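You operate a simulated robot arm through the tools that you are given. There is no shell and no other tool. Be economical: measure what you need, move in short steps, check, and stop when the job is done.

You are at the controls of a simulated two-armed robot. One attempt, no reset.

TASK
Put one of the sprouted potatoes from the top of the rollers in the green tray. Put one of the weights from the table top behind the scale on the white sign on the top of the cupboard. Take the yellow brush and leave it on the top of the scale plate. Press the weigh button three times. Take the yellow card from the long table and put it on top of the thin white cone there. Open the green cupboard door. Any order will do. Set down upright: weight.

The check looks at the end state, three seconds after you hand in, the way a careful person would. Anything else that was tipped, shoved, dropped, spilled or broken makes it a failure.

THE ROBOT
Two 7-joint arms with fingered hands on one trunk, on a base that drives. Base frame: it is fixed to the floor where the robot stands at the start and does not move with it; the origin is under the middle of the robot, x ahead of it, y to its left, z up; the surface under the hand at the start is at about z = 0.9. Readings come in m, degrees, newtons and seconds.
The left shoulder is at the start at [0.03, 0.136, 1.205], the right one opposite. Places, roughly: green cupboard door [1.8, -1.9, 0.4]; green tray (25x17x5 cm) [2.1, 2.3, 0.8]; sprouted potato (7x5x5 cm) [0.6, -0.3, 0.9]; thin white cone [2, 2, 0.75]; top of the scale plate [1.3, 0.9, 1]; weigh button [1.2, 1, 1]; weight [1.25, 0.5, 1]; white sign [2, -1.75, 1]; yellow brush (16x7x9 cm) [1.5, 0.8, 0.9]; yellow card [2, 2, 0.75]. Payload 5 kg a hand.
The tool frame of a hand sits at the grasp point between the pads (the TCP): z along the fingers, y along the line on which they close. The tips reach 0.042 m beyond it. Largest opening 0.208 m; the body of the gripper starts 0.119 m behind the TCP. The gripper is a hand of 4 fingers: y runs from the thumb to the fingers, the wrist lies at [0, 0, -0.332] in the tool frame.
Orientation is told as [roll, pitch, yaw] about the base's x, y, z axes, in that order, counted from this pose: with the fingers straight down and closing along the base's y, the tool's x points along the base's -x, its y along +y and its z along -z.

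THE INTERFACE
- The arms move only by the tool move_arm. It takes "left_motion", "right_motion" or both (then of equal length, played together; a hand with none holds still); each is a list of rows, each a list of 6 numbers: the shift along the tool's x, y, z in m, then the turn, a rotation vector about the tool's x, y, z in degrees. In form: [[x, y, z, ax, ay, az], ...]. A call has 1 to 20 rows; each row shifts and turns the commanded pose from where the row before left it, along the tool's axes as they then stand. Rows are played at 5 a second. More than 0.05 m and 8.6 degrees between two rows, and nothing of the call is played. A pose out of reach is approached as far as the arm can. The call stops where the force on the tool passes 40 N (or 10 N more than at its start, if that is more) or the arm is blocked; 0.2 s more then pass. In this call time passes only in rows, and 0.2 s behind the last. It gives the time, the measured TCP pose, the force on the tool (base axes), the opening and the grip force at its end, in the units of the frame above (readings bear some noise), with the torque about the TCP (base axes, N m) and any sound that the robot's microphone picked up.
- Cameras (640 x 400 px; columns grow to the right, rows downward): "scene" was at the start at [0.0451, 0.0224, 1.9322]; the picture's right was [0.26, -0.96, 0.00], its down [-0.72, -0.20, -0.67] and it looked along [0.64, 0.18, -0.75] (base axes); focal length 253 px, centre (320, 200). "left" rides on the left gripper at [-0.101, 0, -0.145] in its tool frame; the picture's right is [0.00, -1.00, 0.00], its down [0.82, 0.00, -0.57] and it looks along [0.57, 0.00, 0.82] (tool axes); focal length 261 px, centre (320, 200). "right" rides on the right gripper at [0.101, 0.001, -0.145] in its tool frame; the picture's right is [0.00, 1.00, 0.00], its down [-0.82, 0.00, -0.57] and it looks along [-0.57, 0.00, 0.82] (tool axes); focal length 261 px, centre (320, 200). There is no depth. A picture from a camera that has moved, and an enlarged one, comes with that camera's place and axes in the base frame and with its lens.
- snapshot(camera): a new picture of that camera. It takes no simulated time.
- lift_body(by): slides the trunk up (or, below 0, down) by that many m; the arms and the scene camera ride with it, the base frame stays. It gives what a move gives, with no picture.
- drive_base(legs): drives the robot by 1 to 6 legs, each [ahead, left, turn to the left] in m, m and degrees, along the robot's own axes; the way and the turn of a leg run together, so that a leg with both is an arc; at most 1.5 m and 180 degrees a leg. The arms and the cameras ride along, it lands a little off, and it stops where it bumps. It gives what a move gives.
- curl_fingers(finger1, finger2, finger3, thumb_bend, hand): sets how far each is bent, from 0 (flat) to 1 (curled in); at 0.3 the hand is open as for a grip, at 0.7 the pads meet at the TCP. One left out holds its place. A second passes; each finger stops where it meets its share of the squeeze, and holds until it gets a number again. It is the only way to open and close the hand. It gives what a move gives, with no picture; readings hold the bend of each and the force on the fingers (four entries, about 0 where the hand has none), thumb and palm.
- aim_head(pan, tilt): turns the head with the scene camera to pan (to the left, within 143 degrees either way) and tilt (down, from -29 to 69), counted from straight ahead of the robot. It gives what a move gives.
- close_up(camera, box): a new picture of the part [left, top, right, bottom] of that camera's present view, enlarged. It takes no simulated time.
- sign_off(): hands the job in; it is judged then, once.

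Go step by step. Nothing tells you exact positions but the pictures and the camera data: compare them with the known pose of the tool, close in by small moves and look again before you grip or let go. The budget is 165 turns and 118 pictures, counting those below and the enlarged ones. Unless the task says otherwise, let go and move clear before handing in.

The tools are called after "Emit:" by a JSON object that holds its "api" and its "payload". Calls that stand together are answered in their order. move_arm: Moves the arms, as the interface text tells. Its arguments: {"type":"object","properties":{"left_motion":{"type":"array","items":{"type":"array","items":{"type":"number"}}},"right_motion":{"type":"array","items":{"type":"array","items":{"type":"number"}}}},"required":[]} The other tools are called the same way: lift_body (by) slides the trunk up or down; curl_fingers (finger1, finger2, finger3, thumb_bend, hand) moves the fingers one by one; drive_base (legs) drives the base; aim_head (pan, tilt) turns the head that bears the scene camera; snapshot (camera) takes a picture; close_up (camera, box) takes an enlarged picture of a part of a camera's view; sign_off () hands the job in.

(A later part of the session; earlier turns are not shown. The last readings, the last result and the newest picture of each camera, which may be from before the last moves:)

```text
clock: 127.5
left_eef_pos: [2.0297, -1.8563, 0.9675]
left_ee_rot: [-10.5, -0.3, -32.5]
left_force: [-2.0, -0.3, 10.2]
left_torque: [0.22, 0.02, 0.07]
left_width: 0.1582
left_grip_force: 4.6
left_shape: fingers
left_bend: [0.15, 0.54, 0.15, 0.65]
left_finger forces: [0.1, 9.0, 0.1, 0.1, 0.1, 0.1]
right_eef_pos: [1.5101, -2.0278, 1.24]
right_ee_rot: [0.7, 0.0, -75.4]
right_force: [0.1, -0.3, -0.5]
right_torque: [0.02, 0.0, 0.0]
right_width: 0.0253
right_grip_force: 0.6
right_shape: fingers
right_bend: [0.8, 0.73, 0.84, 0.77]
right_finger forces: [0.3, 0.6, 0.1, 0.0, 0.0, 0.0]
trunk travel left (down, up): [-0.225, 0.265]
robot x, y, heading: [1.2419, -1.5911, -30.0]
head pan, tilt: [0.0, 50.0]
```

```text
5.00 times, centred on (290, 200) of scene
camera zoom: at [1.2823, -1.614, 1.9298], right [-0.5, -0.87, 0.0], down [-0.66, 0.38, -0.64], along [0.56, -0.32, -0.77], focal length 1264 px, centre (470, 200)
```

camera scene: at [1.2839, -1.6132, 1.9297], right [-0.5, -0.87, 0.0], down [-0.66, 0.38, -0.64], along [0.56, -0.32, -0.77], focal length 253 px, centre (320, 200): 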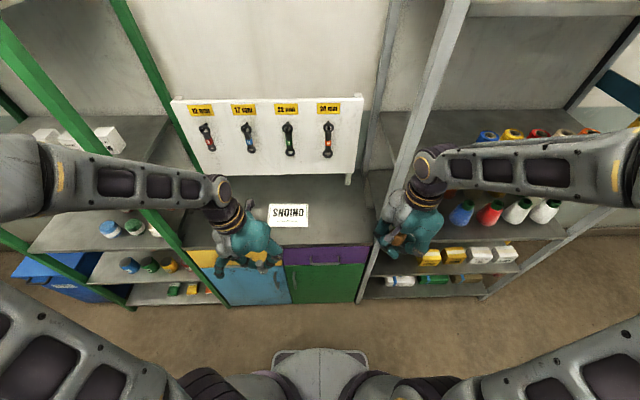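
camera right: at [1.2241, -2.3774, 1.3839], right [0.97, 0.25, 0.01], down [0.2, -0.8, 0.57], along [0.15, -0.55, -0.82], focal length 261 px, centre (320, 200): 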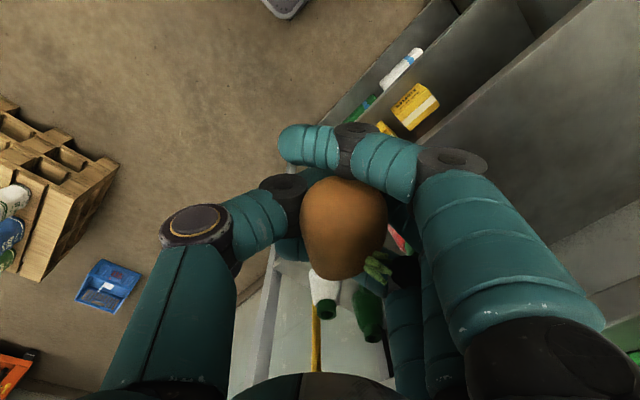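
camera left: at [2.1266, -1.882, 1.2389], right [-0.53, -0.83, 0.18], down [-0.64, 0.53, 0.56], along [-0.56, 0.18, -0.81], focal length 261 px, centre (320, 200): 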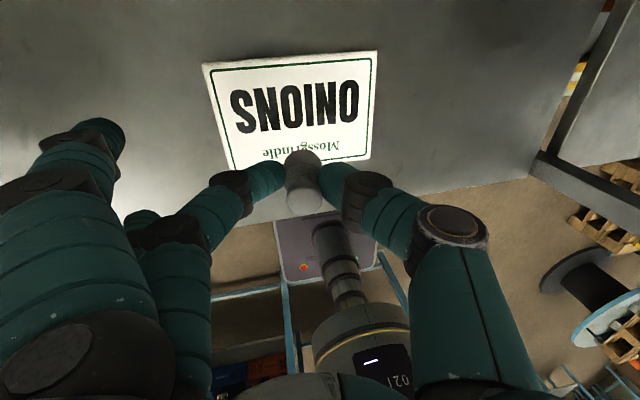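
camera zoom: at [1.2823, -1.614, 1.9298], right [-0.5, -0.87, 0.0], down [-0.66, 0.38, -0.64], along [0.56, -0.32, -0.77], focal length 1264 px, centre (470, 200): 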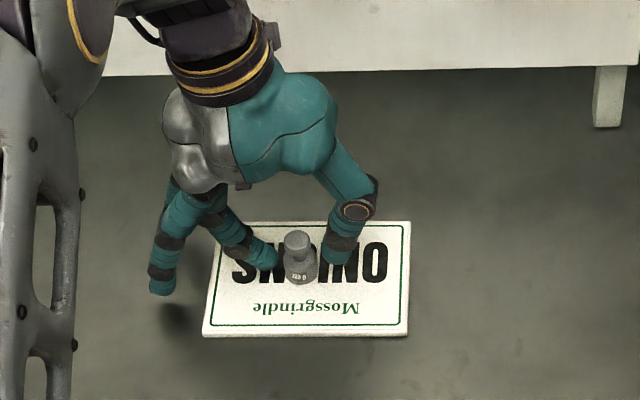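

Weight stands upright on the sign, both fingers clear of it. Rise straight up and retract toward the robot.

Emit:
{"api": "move_arm", "payload": {"left_motion": [[0, -0.0036, -0.0197, 0, 0, 0], [0, -0.0054, -0.0295, 0, 0, 0], [0, -0.0072, -0.0394, 0, 0, 0], [0, -0.0072, -0.0394, 0, 0, 0], [0, -0.0072, -0.0394, 0, 0, 0], [0.04, 0, 0, -5, 0, 0], [0.04, 0, 0, -5, 0, 0], [0.04, 0, 0, 0, 0, 0], [0.04, 0, 0, 0, 0, 0], [0.04, 0, 0, 0, 0, 0], [0.04, 0, 0, 0, 0, 0], [0.04, 0, 0, 0, 0, 0], [0.04, 0, 0, 0, 0, 0], [0.04, 0, 0, 0, 0, 0]]}}

Emit:
{"api": "aim_head", "payload": {"pan": 0, "tilt": 55}}

Emit:
{"api": "snapshot", "payload": {"camera": "scene"}}

```text
clock: 130.5
left_eef_pos: [1.7276, -1.6609, 1.1361]
left_ee_rot: [-0.5, -0.3, -32.5]
left_force: [-0.8, 0.3, -0.4]
left_torque: [-0.09, -0.11, 0.04]
left_width: 0.1585
left_grip_force: 0.0
left_shape: fingers
left_bend: [0.15, 0.51, 0.15, 0.65]
left_finger forces: [0.0, 0.0, 0.0, 0.0, 0.1, 0.1]
right_eef_pos: [1.509, -2.0272, 1.241]
right_ee_rot: [0.7, 0.0, -75.2]
right_force: [-0.9, 0.1, 0.0]
right_torque: [-0.04, -0.06, 0.0]
right_width: 0.0254
right_grip_force: 0.2
right_shape: fingers
right_bend: [0.8, 0.73, 0.84, 0.77]
right_finger forces: [0.1, 0.6, 0.1, 0.1, 0.0, 0.1]
trunk travel left (down, up): [-0.225, 0.265]
robot x, y, heading: [1.242, -1.5927, -29.8]
head pan, tilt: [0.0, 50.0]
```

```text
clock: 131.1
left_eef_pos: [1.7275, -1.6623, 1.1349]
left_ee_rot: [-0.6, -0.4, -32.5]
left_force: [0.5, -0.4, 0.0]
left_torque: [0.06, 0.01, 0.0]
left_width: 0.1584
left_grip_force: 0.1
left_shape: fingers
left_bend: [0.15, 0.51, 0.15, 0.65]
left_finger forces: [0.1, 0.0, 0.0, 0.1, 0.0, 0.0]
right_eef_pos: [1.5117, -2.0294, 1.2369]
right_ee_rot: [0.7, 0.0, -75.2]
right_force: [0.3, -0.5, -1.1]
right_torque: [0.03, 0.05, -0.01]
right_width: 0.0254
right_grip_force: 0.3
right_shape: fingers
right_bend: [0.8, 0.73, 0.84, 0.77]
right_finger forces: [0.2, 0.6, 0.2, 0.0, 0.0, 0.0]
trunk travel left (down, up): [-0.225, 0.265]
robot x, y, heading: [1.2425, -1.5915, -30.1]
head pan, tilt: [0.0, 55.0]
```

```text
46 pictures are left
camera scene: at [1.2797, -1.6122, 1.9232], right [-0.5, -0.87, 0.0], down [-0.71, 0.41, -0.57], along [0.5, -0.29, -0.82], focal length 253 px, centre (320, 200)
```

scene: 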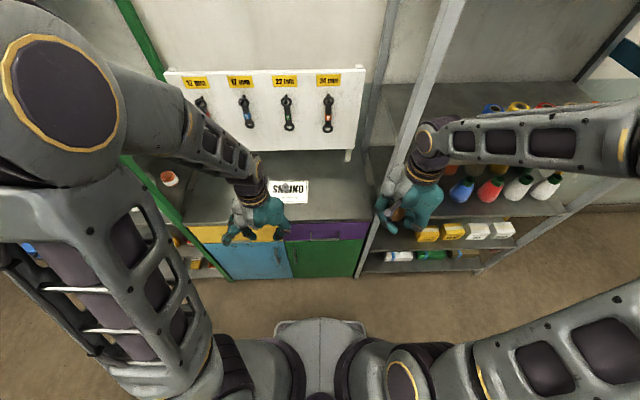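

Weight is done. I'll deliver the potato first so my right hand is free for the door. Turn left and drive down the aisle behind the table.

Emit:
{"api": "drive_base", "payload": {"legs": [[0, 0, 90], [1.2, 0, 0]]}}

Emit:
{"api": "aim_head", "payload": {"pan": 10, "tilt": 28}}

Emit:
{"api": "snapshot", "payload": {"camera": "scene"}}

```text
clock: 141.0
left_eef_pos: [1.9027, -0.0743, 1.1344]
left_ee_rot: [-0.5, -0.2, 57.9]
left_force: [-0.6, -0.1, 0.3]
left_torque: [0.0, 0.04, 0.01]
left_width: 0.1582
left_grip_force: 0.0
left_shape: fingers
left_bend: [0.15, 0.51, 0.15, 0.65]
left_finger forces: [0.0, 0.0, 0.0, 0.0, 0.0, 0.0]
right_eef_pos: [2.2718, -0.2887, 1.2381]
right_ee_rot: [0.6, 0.1, 15.0]
right_force: [0.2, 0.5, -0.2]
right_torque: [-0.07, 0.05, -0.01]
right_width: 0.0256
right_grip_force: 0.7
right_shape: fingers
right_bend: [0.8, 0.73, 0.84, 0.77]
right_finger forces: [0.0, 0.6, 0.1, 0.1, 0.1, 0.0]
trunk travel left (down, up): [-0.225, 0.265]
robot x, y, heading: [1.8319, -0.5573, 60.5]
head pan, tilt: [0.0, 55.0]
```

```text
clock: 141.9
left_eef_pos: [1.9028, -0.0735, 1.1343]
left_ee_rot: [-0.6, -0.2, 57.8]
left_force: [-0.7, 0.1, -0.7]
left_torque: [-0.02, -0.03, 0.01]
left_width: 0.1584
left_grip_force: 0.0
left_shape: fingers
left_bend: [0.15, 0.51, 0.15, 0.65]
left_finger forces: [0.0, 0.0, 0.0, 0.0, 0.0, 0.0]
right_eef_pos: [2.271, -0.2892, 1.2398]
right_ee_rot: [0.7, -0.1, 15.1]
right_force: [0.0, -0.5, -0.5]
right_torque: [-0.04, 0.01, 0.0]
right_width: 0.0254
right_grip_force: 0.4
right_shape: fingers
right_bend: [0.8, 0.73, 0.84, 0.77]
right_finger forces: [0.0, 0.6, 0.0, 0.0, 0.1, 0.0]
trunk travel left (down, up): [-0.225, 0.265]
robot x, y, heading: [1.8337, -0.5593, 60.4]
head pan, tilt: [10.0, 28.0]
```

```text
45 pictures are left
camera scene: at [1.8507, -0.497, 1.9623], right [0.94, -0.33, 0.0], down [-0.16, -0.44, -0.88], along [0.3, 0.83, -0.47], focal length 253 px, centre (320, 200)
```

scene: 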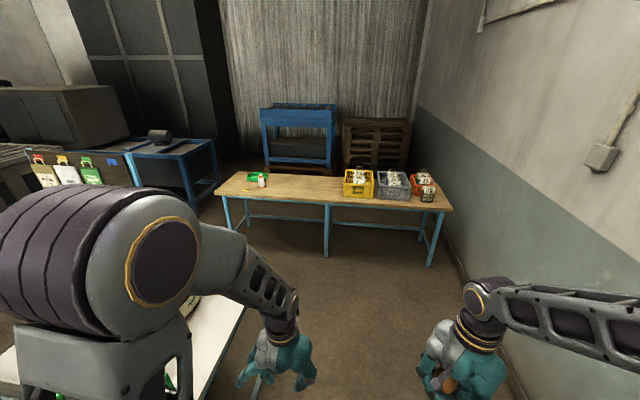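

Clear aisle. Drive ahead to the long table and left to its end.

Emit:
{"api": "drive_base", "payload": {"legs": [[1.4, 0, 0], [0.3, 0, 0], [0, 1.2, 0]]}}

Emit:
{"api": "aim_head", "payload": {"pan": 0, "tilt": 45}}

Emit:
{"api": "snapshot", "payload": {"camera": "scene"}}

```text
clock: 156.2
left_eef_pos: [1.72, 2.0021, 1.1347]
left_ee_rot: [-0.5, -0.4, 56.3]
left_force: [-0.2, -0.1, 0.8]
left_torque: [0.0, 0.0, -0.01]
left_width: 0.1586
left_grip_force: 0.0
left_shape: fingers
left_bend: [0.15, 0.51, 0.15, 0.65]
left_finger forces: [0.1, 0.0, 0.1, 0.0, 0.0, 0.1]
right_eef_pos: [2.0816, 1.7774, 1.2395]
right_ee_rot: [0.6, 0.0, 13.6]
right_force: [0.4, 0.9, -0.5]
right_torque: [-0.01, -0.05, -0.02]
right_width: 0.0254
right_grip_force: 0.3
right_shape: fingers
right_bend: [0.8, 0.73, 0.84, 0.77]
right_finger forces: [0.0, 0.5, 0.1, 0.1, 0.1, 0.0]
trunk travel left (down, up): [-0.225, 0.265]
robot x, y, heading: [1.6422, 1.5175, 59.1]
head pan, tilt: [10.0, 28.0]
```

```text
clock: 157.0
left_eef_pos: [1.7194, 2.0018, 1.135]
left_ee_rot: [-0.5, -0.3, 56.4]
left_force: [-0.6, 0.3, -0.7]
left_torque: [-0.03, -0.04, -0.01]
left_width: 0.1583
left_grip_force: 0.0
left_shape: fingers
left_bend: [0.15, 0.51, 0.15, 0.65]
left_finger forces: [0.0, 0.0, 0.1, 0.1, 0.1, 0.0]
right_eef_pos: [2.0831, 1.7781, 1.2391]
right_ee_rot: [0.7, 0.0, 13.7]
right_force: [0.1, -0.9, -0.2]
right_torque: [-0.02, -0.01, 0.03]
right_width: 0.0256
right_grip_force: 0.1
right_shape: fingers
right_bend: [0.8, 0.73, 0.84, 0.77]
right_finger forces: [0.1, 0.5, 0.0, 0.0, 0.1, 0.1]
trunk travel left (down, up): [-0.225, 0.265]
robot x, y, heading: [1.6436, 1.515, 59.0]
head pan, tilt: [0.0, 45.0]
```

```text
44 pictures are left
camera scene: at [1.6667, 1.5647, 1.9367], right [0.86, -0.51, 0.0], down [-0.36, -0.61, -0.71], along [0.36, 0.61, -0.71], focal length 253 px, centre (320, 200)
```

scene: 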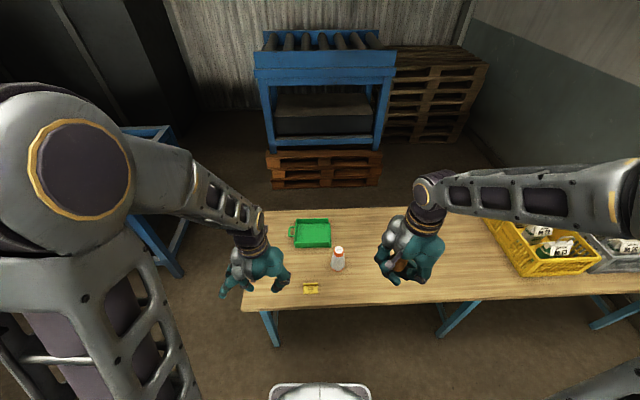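

Tray at about [2.08,2.35], cone [2.09,2.11], card [1.92,2.08]. Drive a bit closer and bring the potato over the tray.

Emit:
{"api": "drive_base", "payload": {"legs": [[0.17, 0, 0]]}}

Emit:
{"api": "move_arm", "payload": {"right_motion": [[-0.001, 0.043, 0, 0, 0, 0], [-0.001, 0.043, 0, 0, 0, 0], [-0.001, 0.043, 0, 0, 0, 0], [-0.001, 0.043, 0, 0, 0, 0], [-0.001, 0.043, 0, 0, 0, 0], [-0.001, 0.043, 0, 0, 0, 0], [-0.001, 0.043, 0, 0, 0, 0], [-0.001, 0.043, 0, 0, 0, 0], [-0.001, 0.043, 0, 0, 0, 0], [-0.001, 0.043, 0, 0, 0, 0]]}}

Emit:
{"api": "snapshot", "payload": {"camera": "scene"}}

Emit:
{"api": "snapshot", "payload": {"camera": "right"}}

```text
clock: 158.5
left_eef_pos: [1.8077, 2.1519, 1.134]
left_ee_rot: [-0.5, -0.2, 56.7]
left_force: [0.0, 1.4, -0.5]
left_torque: [-0.13, 0.1, -0.04]
left_width: 0.1587
left_grip_force: 0.1
left_shape: fingers
left_bend: [0.15, 0.51, 0.15, 0.65]
left_finger forces: [0.0, 0.0, 0.0, 0.0, 0.1, 0.1]
right_eef_pos: [2.1697, 1.9289, 1.2389]
right_ee_rot: [0.6, 0.1, 13.9]
right_force: [1.3, 0.5, -0.9]
right_torque: [-0.13, 0.09, -0.01]
right_width: 0.0256
right_grip_force: 0.6
right_shape: fingers
right_bend: [0.8, 0.73, 0.84, 0.77]
right_finger forces: [0.0, 0.6, 0.1, 0.0, 0.0, 0.1]
trunk travel left (down, up): [-0.225, 0.265]
robot x, y, heading: [1.7314, 1.6692, 59.5]
head pan, tilt: [0.0, 45.0]
```

```text
clock: 160.7
left_eef_pos: [1.8066, 2.1509, 1.1337]
left_ee_rot: [-0.6, -0.4, 56.5]
left_force: [-0.5, 0.5, -0.3]
left_torque: [-0.14, -0.07, 0.03]
left_width: 0.1587
left_grip_force: 0.1
left_shape: fingers
left_bend: [0.15, 0.51, 0.15, 0.65]
left_finger forces: [0.0, 0.1, 0.0, 0.1, 0.0, 0.0]
right_eef_pos: [2.0753, 2.3479, 1.2429]
right_ee_rot: [0.7, 0.0, 13.8]
right_force: [0.6, 0.8, -1.7]
right_torque: [-0.2, 0.06, 0.01]
right_width: 0.0256
right_grip_force: 0.7
right_shape: fingers
right_bend: [0.8, 0.73, 0.84, 0.77]
right_finger forces: [0.0, 0.6, 0.1, 0.1, 0.0, 0.0]
trunk travel left (down, up): [-0.225, 0.265]
robot x, y, heading: [1.7262, 1.6677, 59.3]
head pan, tilt: [0.0, 45.0]
```

```text
43 pictures are left
camera scene: at [1.754, 1.7158, 1.9365], right [0.86, -0.51, 0.0], down [-0.36, -0.61, -0.71], along [0.36, 0.61, -0.71], focal length 253 px, centre (320, 200)
```

scene: 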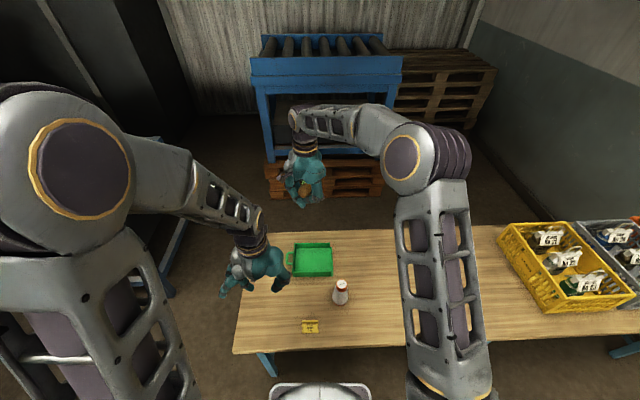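

```text
42 pictures are left
camera right: at [1.9777, 2.323, 1.3865], right [-0.23, 0.97, 0.01], down [0.8, 0.19, 0.57], along [0.55, 0.14, -0.82], focal length 261 px, centre (320, 200)
```

right: 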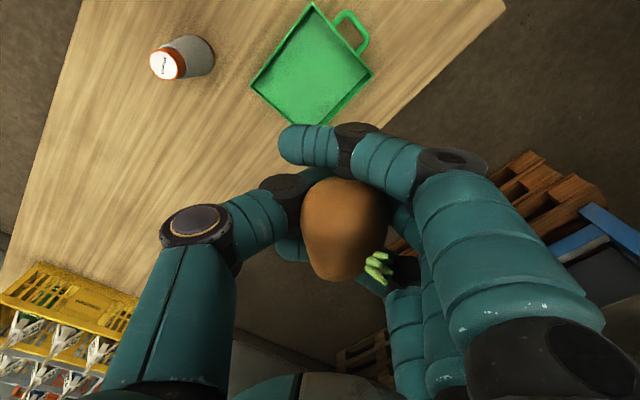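

Hand is above the tray. Lower to z≈0.88 and check.

Emit:
{"api": "move_arm", "payload": {"right_motion": [[0, 0, 0.045, 0, 0, 0], [0, 0, 0.045, 0, 0, 0], [0, 0, 0.045, 0, 0, 0], [0, 0, 0.045, 0, 0, 0], [0, 0, 0.045, 0, 0, 0], [0, 0, 0.045, 0, 0, 0], [0, 0, 0.045, 0, 0, 0], [0, 0, 0.045, 0, 0, 0]]}}

Emit:
{"api": "snapshot", "payload": {"camera": "right"}}

Emit:
{"api": "close_up", "payload": {"camera": "scene", "box": [240, 200, 400, 350]}}

```text
clock: 162.5
left_eef_pos: [1.8071, 2.1513, 1.1354]
left_ee_rot: [-0.5, -0.2, 56.6]
left_force: [0.1, 1.7, -0.1]
left_torque: [-0.1, 0.02, -0.02]
left_width: 0.1582
left_grip_force: 0.0
left_shape: fingers
left_bend: [0.15, 0.51, 0.15, 0.65]
left_finger forces: [0.0, 0.0, 0.0, 0.0, 0.0, 0.0]
right_eef_pos: [2.0757, 2.3528, 0.8819]
right_ee_rot: [0.8, 0.0, 13.8]
right_force: [0.1, 1.4, 0.2]
right_torque: [-0.25, 0.08, 0.0]
right_width: 0.0257
right_grip_force: 0.4
right_shape: fingers
right_bend: [0.8, 0.73, 0.84, 0.77]
right_finger forces: [0.0, 0.6, 0.1, 0.0, 0.1, 0.0]
trunk travel left (down, up): [-0.225, 0.265]
robot x, y, heading: [1.7285, 1.6707, 59.2]
head pan, tilt: [0.0, 45.0]
```

```text
41 pictures are left
camera right: at [1.9773, 2.3278, 1.0262], right [-0.23, 0.97, 0.01], down [0.8, 0.19, 0.57], along [0.55, 0.14, -0.82], focal length 261 px, centre (320, 200)
```

right: 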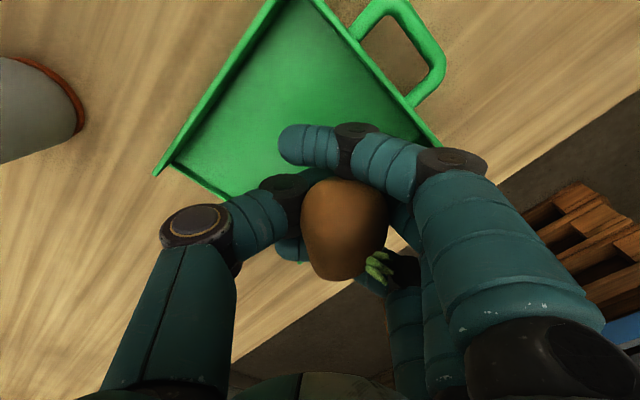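

```text
2.67 times, centred on (320, 275) of scene
camera zoom: at [1.7555, 1.7149, 1.9365], right [0.86, -0.51, 0.0], down [-0.36, -0.61, -0.71], along [0.36, 0.61, -0.71], focal length 674 px, centre (320, 0)
```

zoom: 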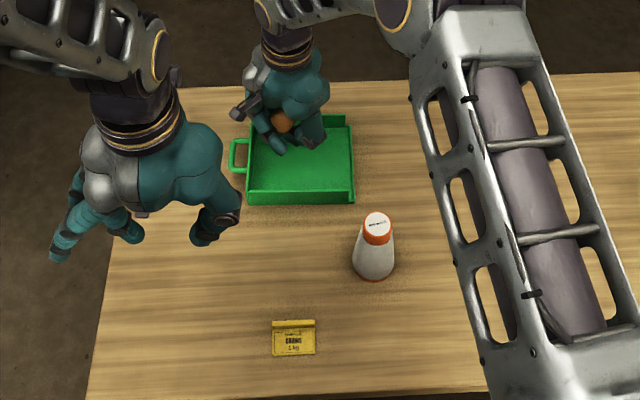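

Potato is above the tray's inside. Lower 6 cm more, then open gently.

Emit:
{"api": "move_arm", "payload": {"right_motion": [[0, 0, 0.03, 0, 0, 0], [0, 0, 0.02, 0, 0, 0], [0, 0, 0.01, 0, 0, 0]]}}

Emit:
{"api": "curl_fingers", "payload": {"hand": "right", "finger1": 0.62, "finger2": 0.55, "finger3": 0.62, "thumb_bend": 0.58}}

Emit:
{"api": "snapshot", "payload": {"camera": "right"}}

```text
clock: 163.3
left_eef_pos: [1.8066, 2.1505, 1.1354]
left_ee_rot: [-0.6, -0.2, 56.7]
left_force: [0.0, 0.5, 0.0]
left_torque: [-0.05, 0.01, 0.05]
left_width: 0.1584
left_grip_force: 0.0
left_shape: fingers
left_bend: [0.15, 0.51, 0.15, 0.65]
left_finger forces: [0.1, 0.0, 0.1, 0.1, 0.1, 0.1]
right_eef_pos: [2.0732, 2.3517, 0.8254]
right_ee_rot: [0.8, 0.0, 13.9]
right_force: [-1.1, -1.3, 5.6]
right_torque: [0.0, 0.08, 0.02]
right_width: 0.0255
right_grip_force: 0.3
right_shape: fingers
right_bend: [0.8, 0.74, 0.84, 0.77]
right_finger forces: [0.0, 0.5, 0.2, 0.1, 0.0, 0.0]
trunk travel left (down, up): [-0.225, 0.265]
robot x, y, heading: [1.7322, 1.6711, 59.2]
head pan, tilt: [0.0, 45.0]
```

```text
clock: 163.7
left_eef_pos: [1.8057, 2.1482, 1.1382]
left_ee_rot: [-0.5, -0.5, 56.6]
left_force: [-0.1, 0.1, 0.4]
left_torque: [0.03, 0.02, -0.01]
left_width: 0.1582
left_grip_force: 0.0
left_shape: fingers
left_bend: [0.15, 0.51, 0.15, 0.65]
left_finger forces: [0.0, 0.0, 0.1, 0.1, 0.0, 0.0]
right_eef_pos: [2.0743, 2.3549, 0.8335]
right_ee_rot: [1.1, -0.2, 13.8]
right_force: [-3.8, -14.9, 47.9]
right_torque: [-0.21, 0.28, -0.25]
right_width: 0.0528
right_grip_force: 32.9
right_shape: fingers
right_bend: [0.64, 0.57, 0.7, 0.62]
right_finger forces: [7.5, 11.1, 15.6, 0.0, 31.5, 0.1]
trunk travel left (down, up): [-0.225, 0.265]
robot x, y, heading: [1.728, 1.6652, 58.9]
head pan, tilt: [0.0, 45.0]
stopped (right hand): the force on the tool passed its limit at 41 N (the readings are from after the stop); the commanded pose is now the measured one
```

```text
39 pictures are left
camera right: at [1.976, 2.328, 0.9775], right [-0.23, 0.97, 0.02], down [0.8, 0.18, 0.57], along [0.55, 0.15, -0.82], focal length 261 px, centre (320, 200)
```

right: 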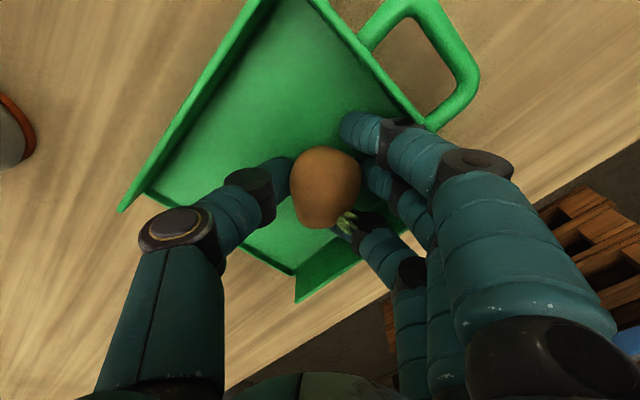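

The unrolling fingertips press on the tray floor; raise 2 cm and open more.

Emit:
{"api": "move_arm", "payload": {"right_motion": [[0, 0, -0.01, 0, 0, 0], [0, 0, -0.008, 0, 0, 0]]}}

Emit:
{"api": "curl_fingers", "payload": {"hand": "right", "finger1": 0.5, "finger2": 0.45, "finger3": 0.5, "thumb_bend": 0.5}}

Emit:
{"api": "snapshot", "payload": {"camera": "right"}}

```text
clock: 164.3
left_eef_pos: [1.8059, 2.1496, 1.134]
left_ee_rot: [-0.5, -0.4, 56.6]
left_force: [-1.7, -0.5, 0.2]
left_torque: [0.03, -0.01, -0.04]
left_width: 0.1585
left_grip_force: 0.1
left_shape: fingers
left_bend: [0.15, 0.51, 0.15, 0.65]
left_finger forces: [0.0, 0.0, 0.1, 0.0, 0.1, 0.1]
right_eef_pos: [2.0735, 2.3535, 0.8445]
right_ee_rot: [0.8, -0.1, 13.8]
right_force: [0.2, -0.7, 0.1]
right_torque: [0.04, -0.03, 0.02]
right_width: 0.0727
right_grip_force: 0.1
right_shape: fingers
right_bend: [0.62, 0.55, 0.62, 0.57]
right_finger forces: [0.0, 0.1, 0.1, 0.0, 0.0, 0.0]
trunk travel left (down, up): [-0.225, 0.265]
robot x, y, heading: [1.7297, 1.6713, 59.3]
head pan, tilt: [0.0, 45.0]
```

```text
clock: 165.3
left_eef_pos: [1.8065, 2.1495, 1.1351]
left_ee_rot: [-0.5, -0.3, 56.5]
left_force: [-1.0, 0.7, -0.1]
left_torque: [-0.01, 0.0, 0.01]
left_width: 0.1583
left_grip_force: 0.0
left_shape: fingers
left_bend: [0.15, 0.51, 0.15, 0.65]
left_finger forces: [0.1, 0.0, 0.0, 0.0, 0.0, 0.0]
right_eef_pos: [2.0745, 2.3542, 0.8454]
right_ee_rot: [0.9, -0.1, 13.8]
right_force: [0.0, -0.3, -0.2]
right_torque: [0.01, -0.02, 0.01]
right_width: 0.1199
right_grip_force: 0.1
right_shape: fingers
right_bend: [0.5, 0.45, 0.5, 0.5]
right_finger forces: [0.0, 0.0, 0.4, 0.0, 0.1, 0.0]
trunk travel left (down, up): [-0.225, 0.265]
robot x, y, heading: [1.7336, 1.6645, 59.2]
head pan, tilt: [0.0, 45.0]
```

```text
38 pictures are left
camera right: at [1.9765, 2.3284, 0.989], right [-0.23, 0.97, 0.01], down [0.8, 0.18, 0.57], along [0.55, 0.15, -0.82], focal length 261 px, centre (320, 200)
```

right: 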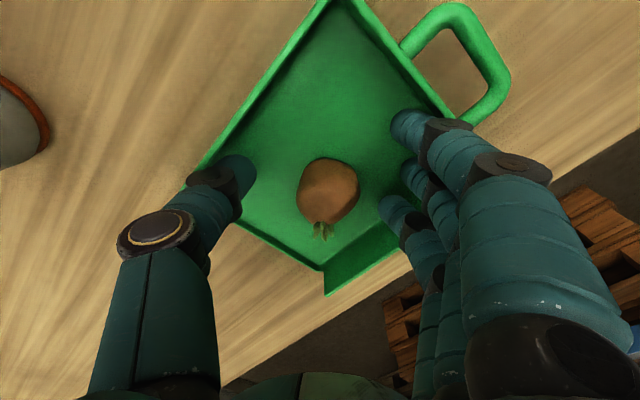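

Potato lies in the tray. Raise the right hand and zoom on the card and cone.

Emit:
{"api": "move_arm", "payload": {"right_motion": [[0, 0, -0.03, 0, 0, 0], [0, 0, -0.045, 0, 0, 0], [0, 0, -0.045, 0, 0, 0], [0, 0, -0.045, 0, 0, 0], [0, 0, -0.045, 0, 0, 0], [0, 0, -0.045, 0, 0, 0]]}}

Emit:
{"api": "close_up", "payload": {"camera": "scene", "box": [280, 270, 360, 345]}}

Emit:
{"api": "close_up", "payload": {"camera": "scene", "box": [280, 230, 360, 290]}}

```text
clock: 166.7
left_eef_pos: [1.8064, 2.1511, 1.1352]
left_ee_rot: [-0.4, -0.4, 56.5]
left_force: [-0.8, -1.1, 0.0]
left_torque: [0.08, -0.02, 0.0]
left_width: 0.1581
left_grip_force: 0.0
left_shape: fingers
left_bend: [0.15, 0.51, 0.15, 0.65]
left_finger forces: [0.0, 0.1, 0.0, 0.0, 0.1, 0.0]
right_eef_pos: [2.074, 2.3477, 1.0997]
right_ee_rot: [0.7, -0.1, 13.9]
right_force: [-0.1, -1.0, -0.4]
right_torque: [0.11, -0.11, -0.04]
right_width: 0.1197
right_grip_force: 0.0
right_shape: fingers
right_bend: [0.5, 0.45, 0.5, 0.5]
right_finger forces: [0.0, 0.0, 0.0, 0.0, 0.0, 0.1]
trunk travel left (down, up): [-0.225, 0.265]
robot x, y, heading: [1.728, 1.6665, 59.1]
head pan, tilt: [0.0, 45.0]
```

```text
5.33 times, centred on (320, 308) of scene
camera zoom: at [1.754, 1.7112, 1.9367], right [0.86, -0.51, 0.0], down [-0.36, -0.61, -0.71], along [0.36, 0.61, -0.71], focal length 1348 px, centre (320, -373)
```

zoom: 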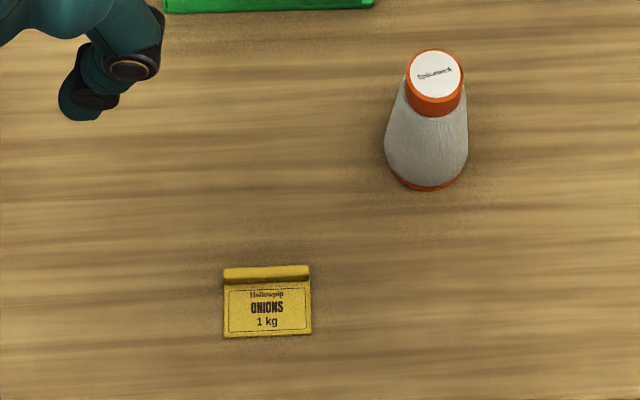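

```text
6.67 times, centred on (320, 260) of scene
camera zoom: at [1.754, 1.7112, 1.9367], right [0.86, -0.51, 0.0], down [-0.36, -0.61, -0.71], along [0.36, 0.61, -0.71], focal length 1685 px, centre (320, -200)
```

zoom: 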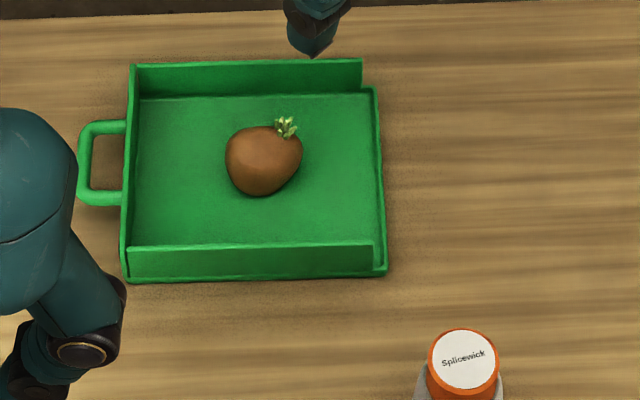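

The card has a raised rib along its far edge at about [1.923,2.086]; the cone top is near z 0.905 at [2.10,2.113]. Bring the left hand over the rib, turned to close across it.

Emit:
{"api": "move_arm", "payload": {"left_motion": [[-0.0025, -0.0335, 0, 0, 0, 0], [-0.0025, -0.0335, 0, 0, 0, 0], [-0.0025, -0.0335, 0, 0, 0, 0], [-0.0025, -0.0335, 0, 0, 0, 0], [0, 0, 0, 0, 0, 8.2], [0, 0, 0, 0, 0, 8.2], [0, 0, 0, 0, 0, 8.2], [0, 0, 0, 0, 0, 8.2], [0, 0, 0, 0, 0, 8.2], [0, 0, 0, 0, 0, 8.2], [0, 0, 0, 0, 0, 8.2], [0, 0, 0, 0, 0, 8.2], [0, 0, 0, 0, 0, 8.2], [0, 0, 0, 0, 0, 8.2], [0, 0, 0, 0, 0, 5], [0, 0, 0.045, 0, 0, 0], [0, 0, 0.045, 0, 0, 0], [0, 0, 0.045, 0, 0, 0], [0, 0, 0.045, 0, 0, 0]]}}

Emit:
{"api": "curl_fingers", "payload": {"hand": "left", "finger1": 0.57, "finger2": 0.57, "finger3": 0.57, "thumb_bend": 0.57}}

Emit:
{"api": "snapshot", "payload": {"camera": "left"}}

```text
clock: 170.7
left_eef_pos: [1.9266, 2.0854, 0.9562]
left_ee_rot: [0.3, -0.6, -30.5]
left_force: [0.5, 1.1, 0.2]
left_torque: [-0.13, 0.17, -0.02]
left_width: 0.1584
left_grip_force: 0.0
left_shape: fingers
left_bend: [0.15, 0.51, 0.15, 0.65]
left_finger forces: [0.1, 0.0, 0.0, 0.1, 0.0, 0.0]
right_eef_pos: [2.0759, 2.3513, 1.098]
right_ee_rot: [0.8, 0.1, 13.8]
right_force: [0.2, 0.9, -1.1]
right_torque: [-0.01, 0.06, 0.0]
right_width: 0.1198
right_grip_force: 0.0
right_shape: fingers
right_bend: [0.5, 0.45, 0.5, 0.5]
right_finger forces: [0.1, 0.0, 0.0, 0.0, 0.1, 0.1]
trunk travel left (down, up): [-0.225, 0.265]
robot x, y, heading: [1.7263, 1.6687, 59.3]
head pan, tilt: [0.0, 45.0]
```

```text
clock: 171.7
left_eef_pos: [1.9257, 2.0834, 0.9559]
left_ee_rot: [0.3, -0.5, -30.5]
left_force: [-0.4, -0.4, 0.9]
left_torque: [-0.01, 0.01, 0.0]
left_width: 0.0901
left_grip_force: 0.1
left_shape: fingers
left_bend: [0.56, 0.56, 0.56, 0.56]
left_finger forces: [0.0, 0.0, 0.0, 0.0, 0.0, 0.1]
right_eef_pos: [2.0761, 2.35, 1.0999]
right_ee_rot: [0.9, -0.2, 13.8]
right_force: [-0.9, 0.2, 0.2]
right_torque: [0.03, 0.0, 0.01]
right_width: 0.1201
right_grip_force: 0.0
right_shape: fingers
right_bend: [0.5, 0.45, 0.5, 0.5]
right_finger forces: [0.0, 0.1, 0.0, 0.0, 0.0, 0.0]
trunk travel left (down, up): [-0.225, 0.265]
robot x, y, heading: [1.73, 1.6687, 59.3]
head pan, tilt: [0.0, 45.0]
```

```text
35 pictures are left
camera left: at [2.0111, 2.0325, 1.1014], right [-0.5, -0.86, -0.01], down [-0.72, 0.41, 0.56], along [-0.49, 0.29, -0.83], focal length 261 px, centre (320, 200)
```

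left: 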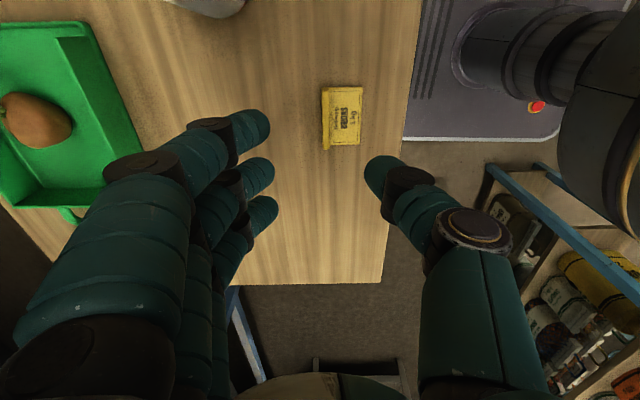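

Rib is right beneath the TCP. Lower to just above the table and check.

Emit:
{"api": "move_arm", "payload": {"left_motion": [[0.0025, -0.003, 0.04, 0, 0, 0], [0, 0, 0.04, 0, 0, 0], [0, 0, 0.04, 0, 0, 0], [0, 0, 0.02, 0, 0, 0]]}}

Emit:
{"api": "snapshot", "payload": {"camera": "left"}}

Emit:
{"api": "close_up", "payload": {"camera": "scene", "box": [260, 260, 360, 340]}}

```text
clock: 172.6
left_eef_pos: [1.9232, 2.0817, 0.8325]
left_ee_rot: [0.3, -0.5, -30.5]
left_force: [-0.1, 0.2, 17.0]
left_torque: [-0.77, 0.58, -0.01]
left_width: 0.0901
left_grip_force: 8.9
left_shape: fingers
left_bend: [0.56, 0.56, 0.56, 0.56]
left_finger forces: [0.1, 0.1, 0.0, 0.0, 17.4, 0.1]
right_eef_pos: [2.0755, 2.3501, 1.0989]
right_ee_rot: [0.8, -0.1, 13.9]
right_force: [0.3, -0.8, 0.1]
right_torque: [0.03, -0.01, 0.01]
right_width: 0.1199
right_grip_force: 0.0
right_shape: fingers
right_bend: [0.5, 0.45, 0.5, 0.5]
right_finger forces: [0.0, 0.0, 0.0, 0.1, 0.0, 0.1]
trunk travel left (down, up): [-0.225, 0.265]
robot x, y, heading: [1.7302, 1.6707, 59.2]
head pan, tilt: [0.0, 45.0]
stopped in row 4 (left hand): the force on the tool passed its limit at 92 N (the readings are from after the stop); the commanded pose is now the measured one
```

```text
34 pictures are left
camera left: at [2.0081, 2.03, 0.9775], right [-0.5, -0.86, -0.01], down [-0.72, 0.41, 0.56], along [-0.49, 0.29, -0.83], focal length 261 px, centre (320, 200)
```

left: 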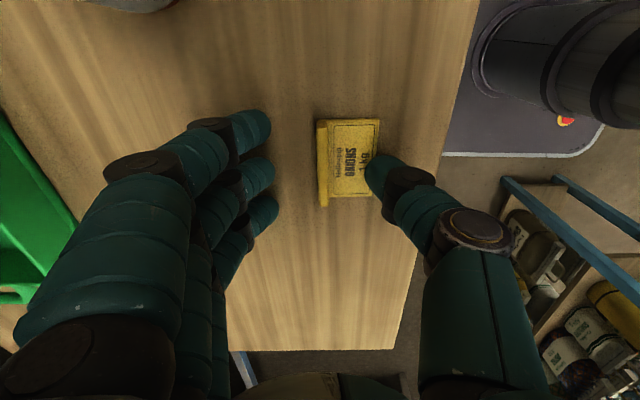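

```text
5.00 times, centred on (310, 300) of scene
camera zoom: at [1.754, 1.7117, 1.9369], right [0.86, -0.51, 0.0], down [-0.36, -0.61, -0.71], along [0.36, 0.61, -0.71], focal length 1264 px, centre (370, -300)
```

zoom: 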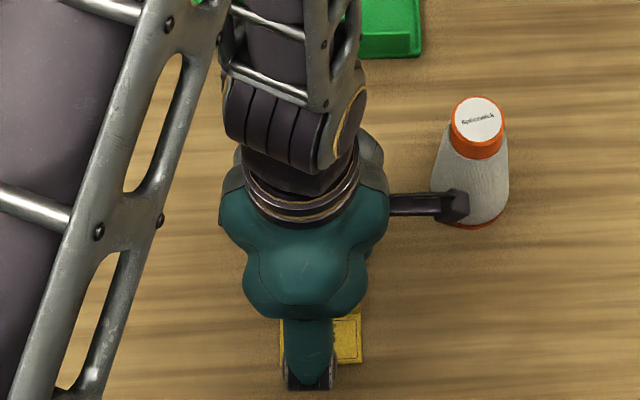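

The thumb touched the card plate: table is at about z 0.785. Raise 1 cm and close on the rib.

Emit:
{"api": "move_arm", "payload": {"left_motion": [[0, 0, -0.006, 0, 0, 0], [0, 0, -0.003, 0, 0, 0]]}}

Emit:
{"api": "curl_fingers", "payload": {"hand": "left", "finger1": 0.63, "finger2": 0.63, "finger3": 0.63, "thumb_bend": 0.63}}

Emit:
{"api": "close_up", "payload": {"camera": "left", "box": [200, 80, 440, 230]}}

```text
clock: 173.2
left_eef_pos: [1.9228, 2.0825, 0.8404]
left_ee_rot: [0.1, -0.3, -30.3]
left_force: [0.3, -0.8, 0.2]
left_torque: [0.0, 0.02, 0.04]
left_width: 0.0903
left_grip_force: 0.1
left_shape: fingers
left_bend: [0.56, 0.56, 0.56, 0.56]
left_finger forces: [0.0, 0.1, 0.0, 0.0, 0.1, 0.0]
right_eef_pos: [2.0762, 2.3502, 1.0995]
right_ee_rot: [0.9, -0.1, 13.9]
right_force: [-0.4, -0.4, -0.1]
right_torque: [0.0, -0.01, -0.03]
right_width: 0.1198
right_grip_force: 0.1
right_shape: fingers
right_bend: [0.5, 0.45, 0.5, 0.5]
right_finger forces: [0.0, 0.0, 0.1, 0.0, 0.0, 0.0]
trunk travel left (down, up): [-0.225, 0.265]
robot x, y, heading: [1.7313, 1.6658, 58.9]
head pan, tilt: [0.0, 45.0]
```

```text
clock: 174.2
left_eef_pos: [1.9224, 2.0815, 0.8402]
left_ee_rot: [0.2, -0.5, -30.4]
left_force: [0.2, 0.4, 0.1]
left_torque: [0.0, 0.01, 0.01]
left_width: 0.0583
left_grip_force: 0.1
left_shape: fingers
left_bend: [0.63, 0.63, 0.63, 0.63]
left_finger forces: [0.0, 0.1, 0.1, 0.1, 0.0, 0.2]
right_eef_pos: [2.0757, 2.3494, 1.0994]
right_ee_rot: [0.8, -0.1, 13.9]
right_force: [0.3, 0.5, -0.9]
right_torque: [0.04, -0.01, 0.03]
right_width: 0.12
right_grip_force: 0.1
right_shape: fingers
right_bend: [0.5, 0.45, 0.5, 0.5]
right_finger forces: [0.0, 0.0, 0.0, 0.0, 0.0, 0.0]
trunk travel left (down, up): [-0.225, 0.265]
robot x, y, heading: [1.7291, 1.6605, 59.0]
head pan, tilt: [0.0, 45.0]
```

```text
2.67 times, centred on (320, 155) of left
camera zoom: at [2.0084, 2.0298, 0.9845], right [-0.5, -0.86, 0.0], down [-0.71, 0.41, 0.57], along [-0.49, 0.29, -0.82], focal length 695 px, centre (320, 320)
```

zoom: 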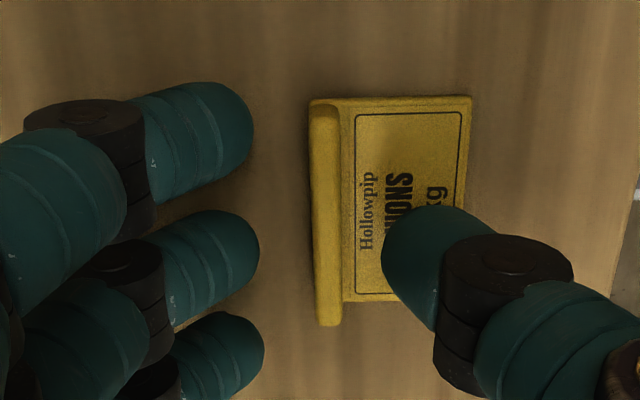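

Aligned; shift 8 mm along the rib and close onto it.

Emit:
{"api": "move_arm", "payload": {"left_motion": [[-0.008, 0, 0.002, 0, 0, 0]]}}

Emit:
{"api": "curl_fingers", "payload": {"hand": "left", "finger1": 0.71, "finger2": 0.71, "finger3": 0.71, "thumb_bend": 0.71}}

Emit:
{"api": "close_up", "payload": {"camera": "left", "box": [200, 80, 440, 230]}}

```text
clock: 174.6
left_eef_pos: [1.9292, 2.0783, 0.8391]
left_ee_rot: [0.2, -0.4, -30.4]
left_force: [0.2, -0.5, 0.6]
left_torque: [0.03, 0.06, -0.03]
left_width: 0.0584
left_grip_force: 0.0
left_shape: fingers
left_bend: [0.63, 0.63, 0.63, 0.63]
left_finger forces: [0.0, 0.1, 0.0, 0.1, 0.0, 0.0]
right_eef_pos: [2.0754, 2.35, 1.0989]
right_ee_rot: [1.0, 0.0, 13.9]
right_force: [0.4, -0.2, -0.1]
right_torque: [0.01, 0.0, 0.08]
right_width: 0.1201
right_grip_force: 0.1
right_shape: fingers
right_bend: [0.5, 0.45, 0.5, 0.5]
right_finger forces: [0.1, 0.0, 0.0, 0.0, 0.0, 0.1]
trunk travel left (down, up): [-0.225, 0.265]
robot x, y, heading: [1.7316, 1.6648, 59.3]
head pan, tilt: [0.0, 45.0]
```

```text
clock: 175.6
left_eef_pos: [1.9294, 2.0757, 0.8381]
left_ee_rot: [0.2, -0.5, -30.4]
left_force: [0.5, 0.3, 0.9]
left_torque: [0.01, -0.03, 0.05]
left_width: 0.0294
left_grip_force: 0.0
left_shape: fingers
left_bend: [0.71, 0.71, 0.71, 0.71]
left_finger forces: [0.1, 0.1, 0.0, 0.0, 0.0, 0.0]
right_eef_pos: [2.0749, 2.3497, 1.0985]
right_ee_rot: [0.9, -0.1, 13.9]
right_force: [0.8, 0.1, -0.6]
right_torque: [0.01, 0.01, 0.01]
right_width: 0.1201
right_grip_force: 0.1
right_shape: fingers
right_bend: [0.5, 0.45, 0.5, 0.5]
right_finger forces: [0.0, 0.0, 0.0, 0.1, 0.0, 0.0]
trunk travel left (down, up): [-0.225, 0.265]
robot x, y, heading: [1.7287, 1.6674, 59.1]
head pan, tilt: [0.0, 45.0]
```

```text
2.67 times, centred on (320, 155) of left
camera zoom: at [2.0155, 2.0264, 0.9833], right [-0.5, -0.86, 0.0], down [-0.71, 0.41, 0.57], along [-0.49, 0.29, -0.82], focal length 695 px, centre (320, 320)
```

zoom: 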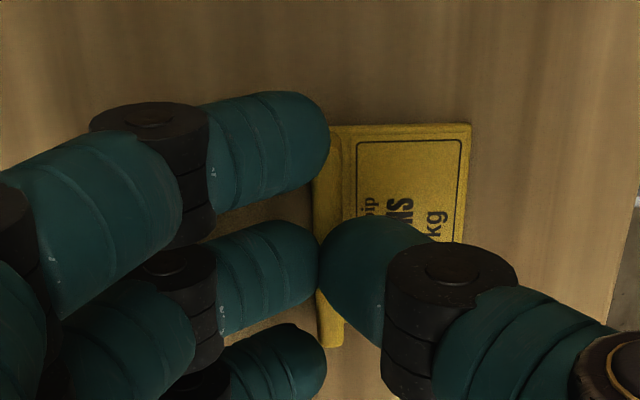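

No contact: still above the rib. Open slightly, lower in 3 mm steps, close again.

Emit:
{"api": "curl_fingers", "payload": {"hand": "left", "finger1": 0.65, "finger2": 0.65, "finger3": 0.65, "thumb_bend": 0.65}}

Emit:
{"api": "move_arm", "payload": {"left_motion": [[0, 0, 0.003, 0, 0, 0], [0, 0, 0.003, 0, 0, 0], [0, 0, 0.003, 0, 0, 0], [0, 0, 0, 0, 0, 0]]}}

```text
clock: 176.6
left_eef_pos: [1.9288, 2.0772, 0.8394]
left_ee_rot: [0.2, -0.5, -30.4]
left_force: [0.0, -0.4, -0.3]
left_torque: [0.01, 0.01, 0.03]
left_width: 0.0485
left_grip_force: 0.0
left_shape: fingers
left_bend: [0.65, 0.65, 0.65, 0.65]
left_finger forces: [0.0, 0.0, 0.0, 0.1, 0.0, 0.0]
right_eef_pos: [2.0753, 2.35, 1.0996]
right_ee_rot: [0.8, -0.2, 13.9]
right_force: [-0.5, 0.0, 0.3]
right_torque: [0.02, -0.02, -0.02]
right_width: 0.1199
right_grip_force: 0.0
right_shape: fingers
right_bend: [0.5, 0.45, 0.5, 0.5]
right_finger forces: [0.0, 0.1, 0.0, 0.0, 0.1, 0.1]
trunk travel left (down, up): [-0.225, 0.265]
robot x, y, heading: [1.7321, 1.6671, 59.3]
head pan, tilt: [0.0, 45.0]
```

```text
clock: 177.7
left_eef_pos: [1.9279, 2.0761, 0.832]
left_ee_rot: [0.1, -0.5, -30.4]
left_force: [-2.8, -4.0, 29.8]
left_torque: [-0.85, 0.78, 0.02]
left_width: 0.0471
left_grip_force: 14.8
left_shape: fingers
left_bend: [0.65, 0.65, 0.65, 0.65]
left_finger forces: [0.0, 0.0, 0.0, 0.1, 30.4, 0.0]
right_eef_pos: [2.0753, 2.3483, 1.0996]
right_ee_rot: [0.9, -0.1, 13.9]
right_force: [0.2, 0.7, -0.1]
right_torque: [-0.02, 0.03, 0.01]
right_width: 0.1197
right_grip_force: 0.1
right_shape: fingers
right_bend: [0.5, 0.45, 0.5, 0.5]
right_finger forces: [0.0, 0.0, 0.0, 0.0, 0.0, 0.0]
trunk travel left (down, up): [-0.225, 0.265]
robot x, y, heading: [1.7287, 1.6663, 59.1]
head pan, tilt: [0.0, 45.0]
stopped in row 4 (left hand): the force on the tool passed its limit at 41 N (the readings are from after the stop); the commanded pose is now the measured one
```

Thumb is on the card plate. Raise 3 mm and close on the rib.

Emit:
{"api": "move_arm", "payload": {"left_motion": [[0, 0, -0.002, 0, 0, 0]]}}

Emit:
{"api": "curl_fingers", "payload": {"hand": "left", "finger1": 0.78, "finger2": 0.78, "finger3": 0.78, "thumb_bend": 0.72}}

Emit:
{"api": "close_up", "payload": {"camera": "left", "box": [200, 80, 440, 230]}}

```text
clock: 178.1
left_eef_pos: [1.9287, 2.0772, 0.8324]
left_ee_rot: [0.1, -0.5, -30.5]
left_force: [0.7, -1.5, 10.6]
left_torque: [-0.31, 0.2, 0.05]
left_width: 0.0479
left_grip_force: 5.6
left_shape: fingers
left_bend: [0.65, 0.65, 0.65, 0.65]
left_finger forces: [0.0, 0.0, 0.0, 0.0, 10.6, 0.0]
right_eef_pos: [2.0759, 2.3494, 1.0986]
right_ee_rot: [0.9, -0.1, 14.0]
right_force: [0.0, 0.2, 0.0]
right_torque: [-0.02, 0.03, 0.0]
right_width: 0.1198
right_grip_force: 0.2
right_shape: fingers
right_bend: [0.5, 0.45, 0.5, 0.5]
right_finger forces: [0.0, 0.0, 0.0, 0.0, 0.0, 0.0]
trunk travel left (down, up): [-0.225, 0.265]
robot x, y, heading: [1.7287, 1.6668, 59.0]
head pan, tilt: [0.0, 45.0]
```

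```text
clock: 179.1
left_eef_pos: [1.9286, 2.0778, 0.8314]
left_ee_rot: [0.1, -0.5, -30.4]
left_force: [2.2, 2.0, 6.0]
left_torque: [0.09, -0.03, 0.01]
left_width: 0.0305
left_grip_force: 19.9
left_shape: fingers
left_bend: [0.74, 0.74, 0.74, 0.69]
left_finger forces: [6.0, 7.6, 7.1, 0.1, 19.5, 0.1]
right_eef_pos: [2.0751, 2.3493, 1.0994]
right_ee_rot: [0.9, -0.1, 13.9]
right_force: [1.2, -0.1, 0.9]
right_torque: [0.03, 0.01, -0.02]
right_width: 0.1197
right_grip_force: 0.0
right_shape: fingers
right_bend: [0.5, 0.45, 0.5, 0.5]
right_finger forces: [0.1, 0.0, 0.0, 0.0, 0.0, 0.0]
trunk travel left (down, up): [-0.225, 0.265]
robot x, y, heading: [1.7286, 1.6644, 59.2]
head pan, tilt: [0.0, 45.0]
```

```text
2.67 times, centred on (320, 155) of left
camera zoom: at [2.0148, 2.0265, 0.9767], right [-0.5, -0.86, 0.0], down [-0.71, 0.41, 0.56], along [-0.49, 0.29, -0.83], focal length 695 px, centre (320, 320)
```

zoom: 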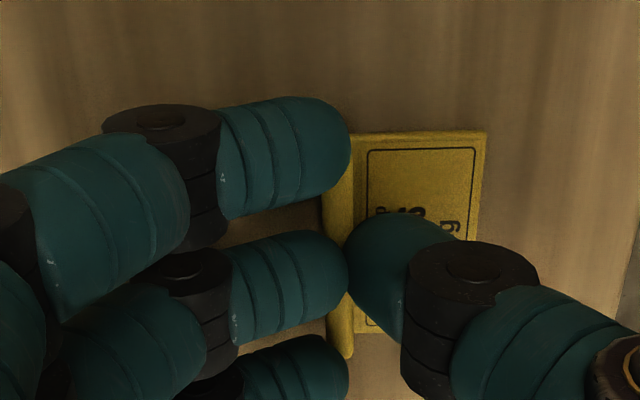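

Rib is gripped at 20 N by all fingers. Lift and check.

Emit:
{"api": "move_arm", "payload": {"left_motion": [[0, 0, -0.01, 0, 0, 0], [0, 0, -0.03, 0, 0, 0], [0, 0, -0.04, 0, 0, 0], [0, 0, -0.04, 0, 0, 0], [0, 0, -0.04, 0, 0, 0], [0, 0, -0.04, 0, 0, 0]]}}

Emit:
{"api": "snapshot", "payload": {"camera": "left"}}

Emit:
{"api": "close_up", "payload": {"camera": "scene", "box": [260, 230, 380, 340]}}

```text
clock: 180.5
left_eef_pos: [1.9258, 2.0764, 1.03]
left_ee_rot: [0.1, -0.5, -30.5]
left_force: [-1.5, -1.5, -1.1]
left_torque: [0.14, -0.07, 0.0]
left_width: 0.0261
left_grip_force: 0.1
left_shape: fingers
left_bend: [0.78, 0.76, 0.78, 0.69]
left_finger forces: [0.0, 0.1, 0.0, 0.1, 0.0, 0.0]
right_eef_pos: [2.0745, 2.3487, 1.1004]
right_ee_rot: [0.8, -0.1, 13.9]
right_force: [-1.0, -0.2, 1.7]
right_torque: [0.02, -0.09, -0.07]
right_width: 0.12
right_grip_force: 0.0
right_shape: fingers
right_bend: [0.5, 0.45, 0.5, 0.5]
right_finger forces: [0.0, 0.0, 0.0, 0.0, 0.0, 0.0]
trunk travel left (down, up): [-0.225, 0.265]
robot x, y, heading: [1.7301, 1.6672, 58.8]
head pan, tilt: [0.0, 45.0]
```

```text
29 pictures are left
camera left: at [2.0111, 2.0249, 1.1758], right [-0.5, -0.86, 0.0], down [-0.71, 0.41, 0.57], along [-0.49, 0.29, -0.82], focal length 261 px, centre (320, 200)
```

left: 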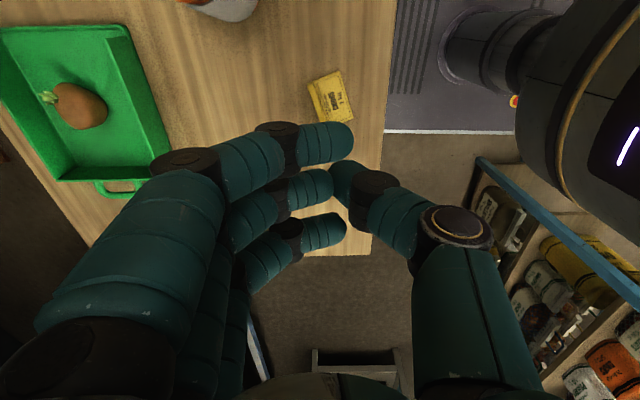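

```text
3.64 times, centred on (320, 285) of scene
camera zoom: at [1.7533, 1.7114, 1.9368], right [0.86, -0.51, 0.0], down [-0.36, -0.61, -0.71], along [0.36, 0.61, -0.71], focal length 919 px, centre (320, -109)
```

zoom: 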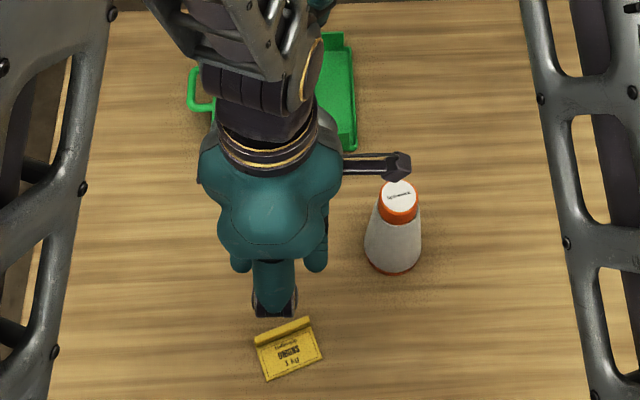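

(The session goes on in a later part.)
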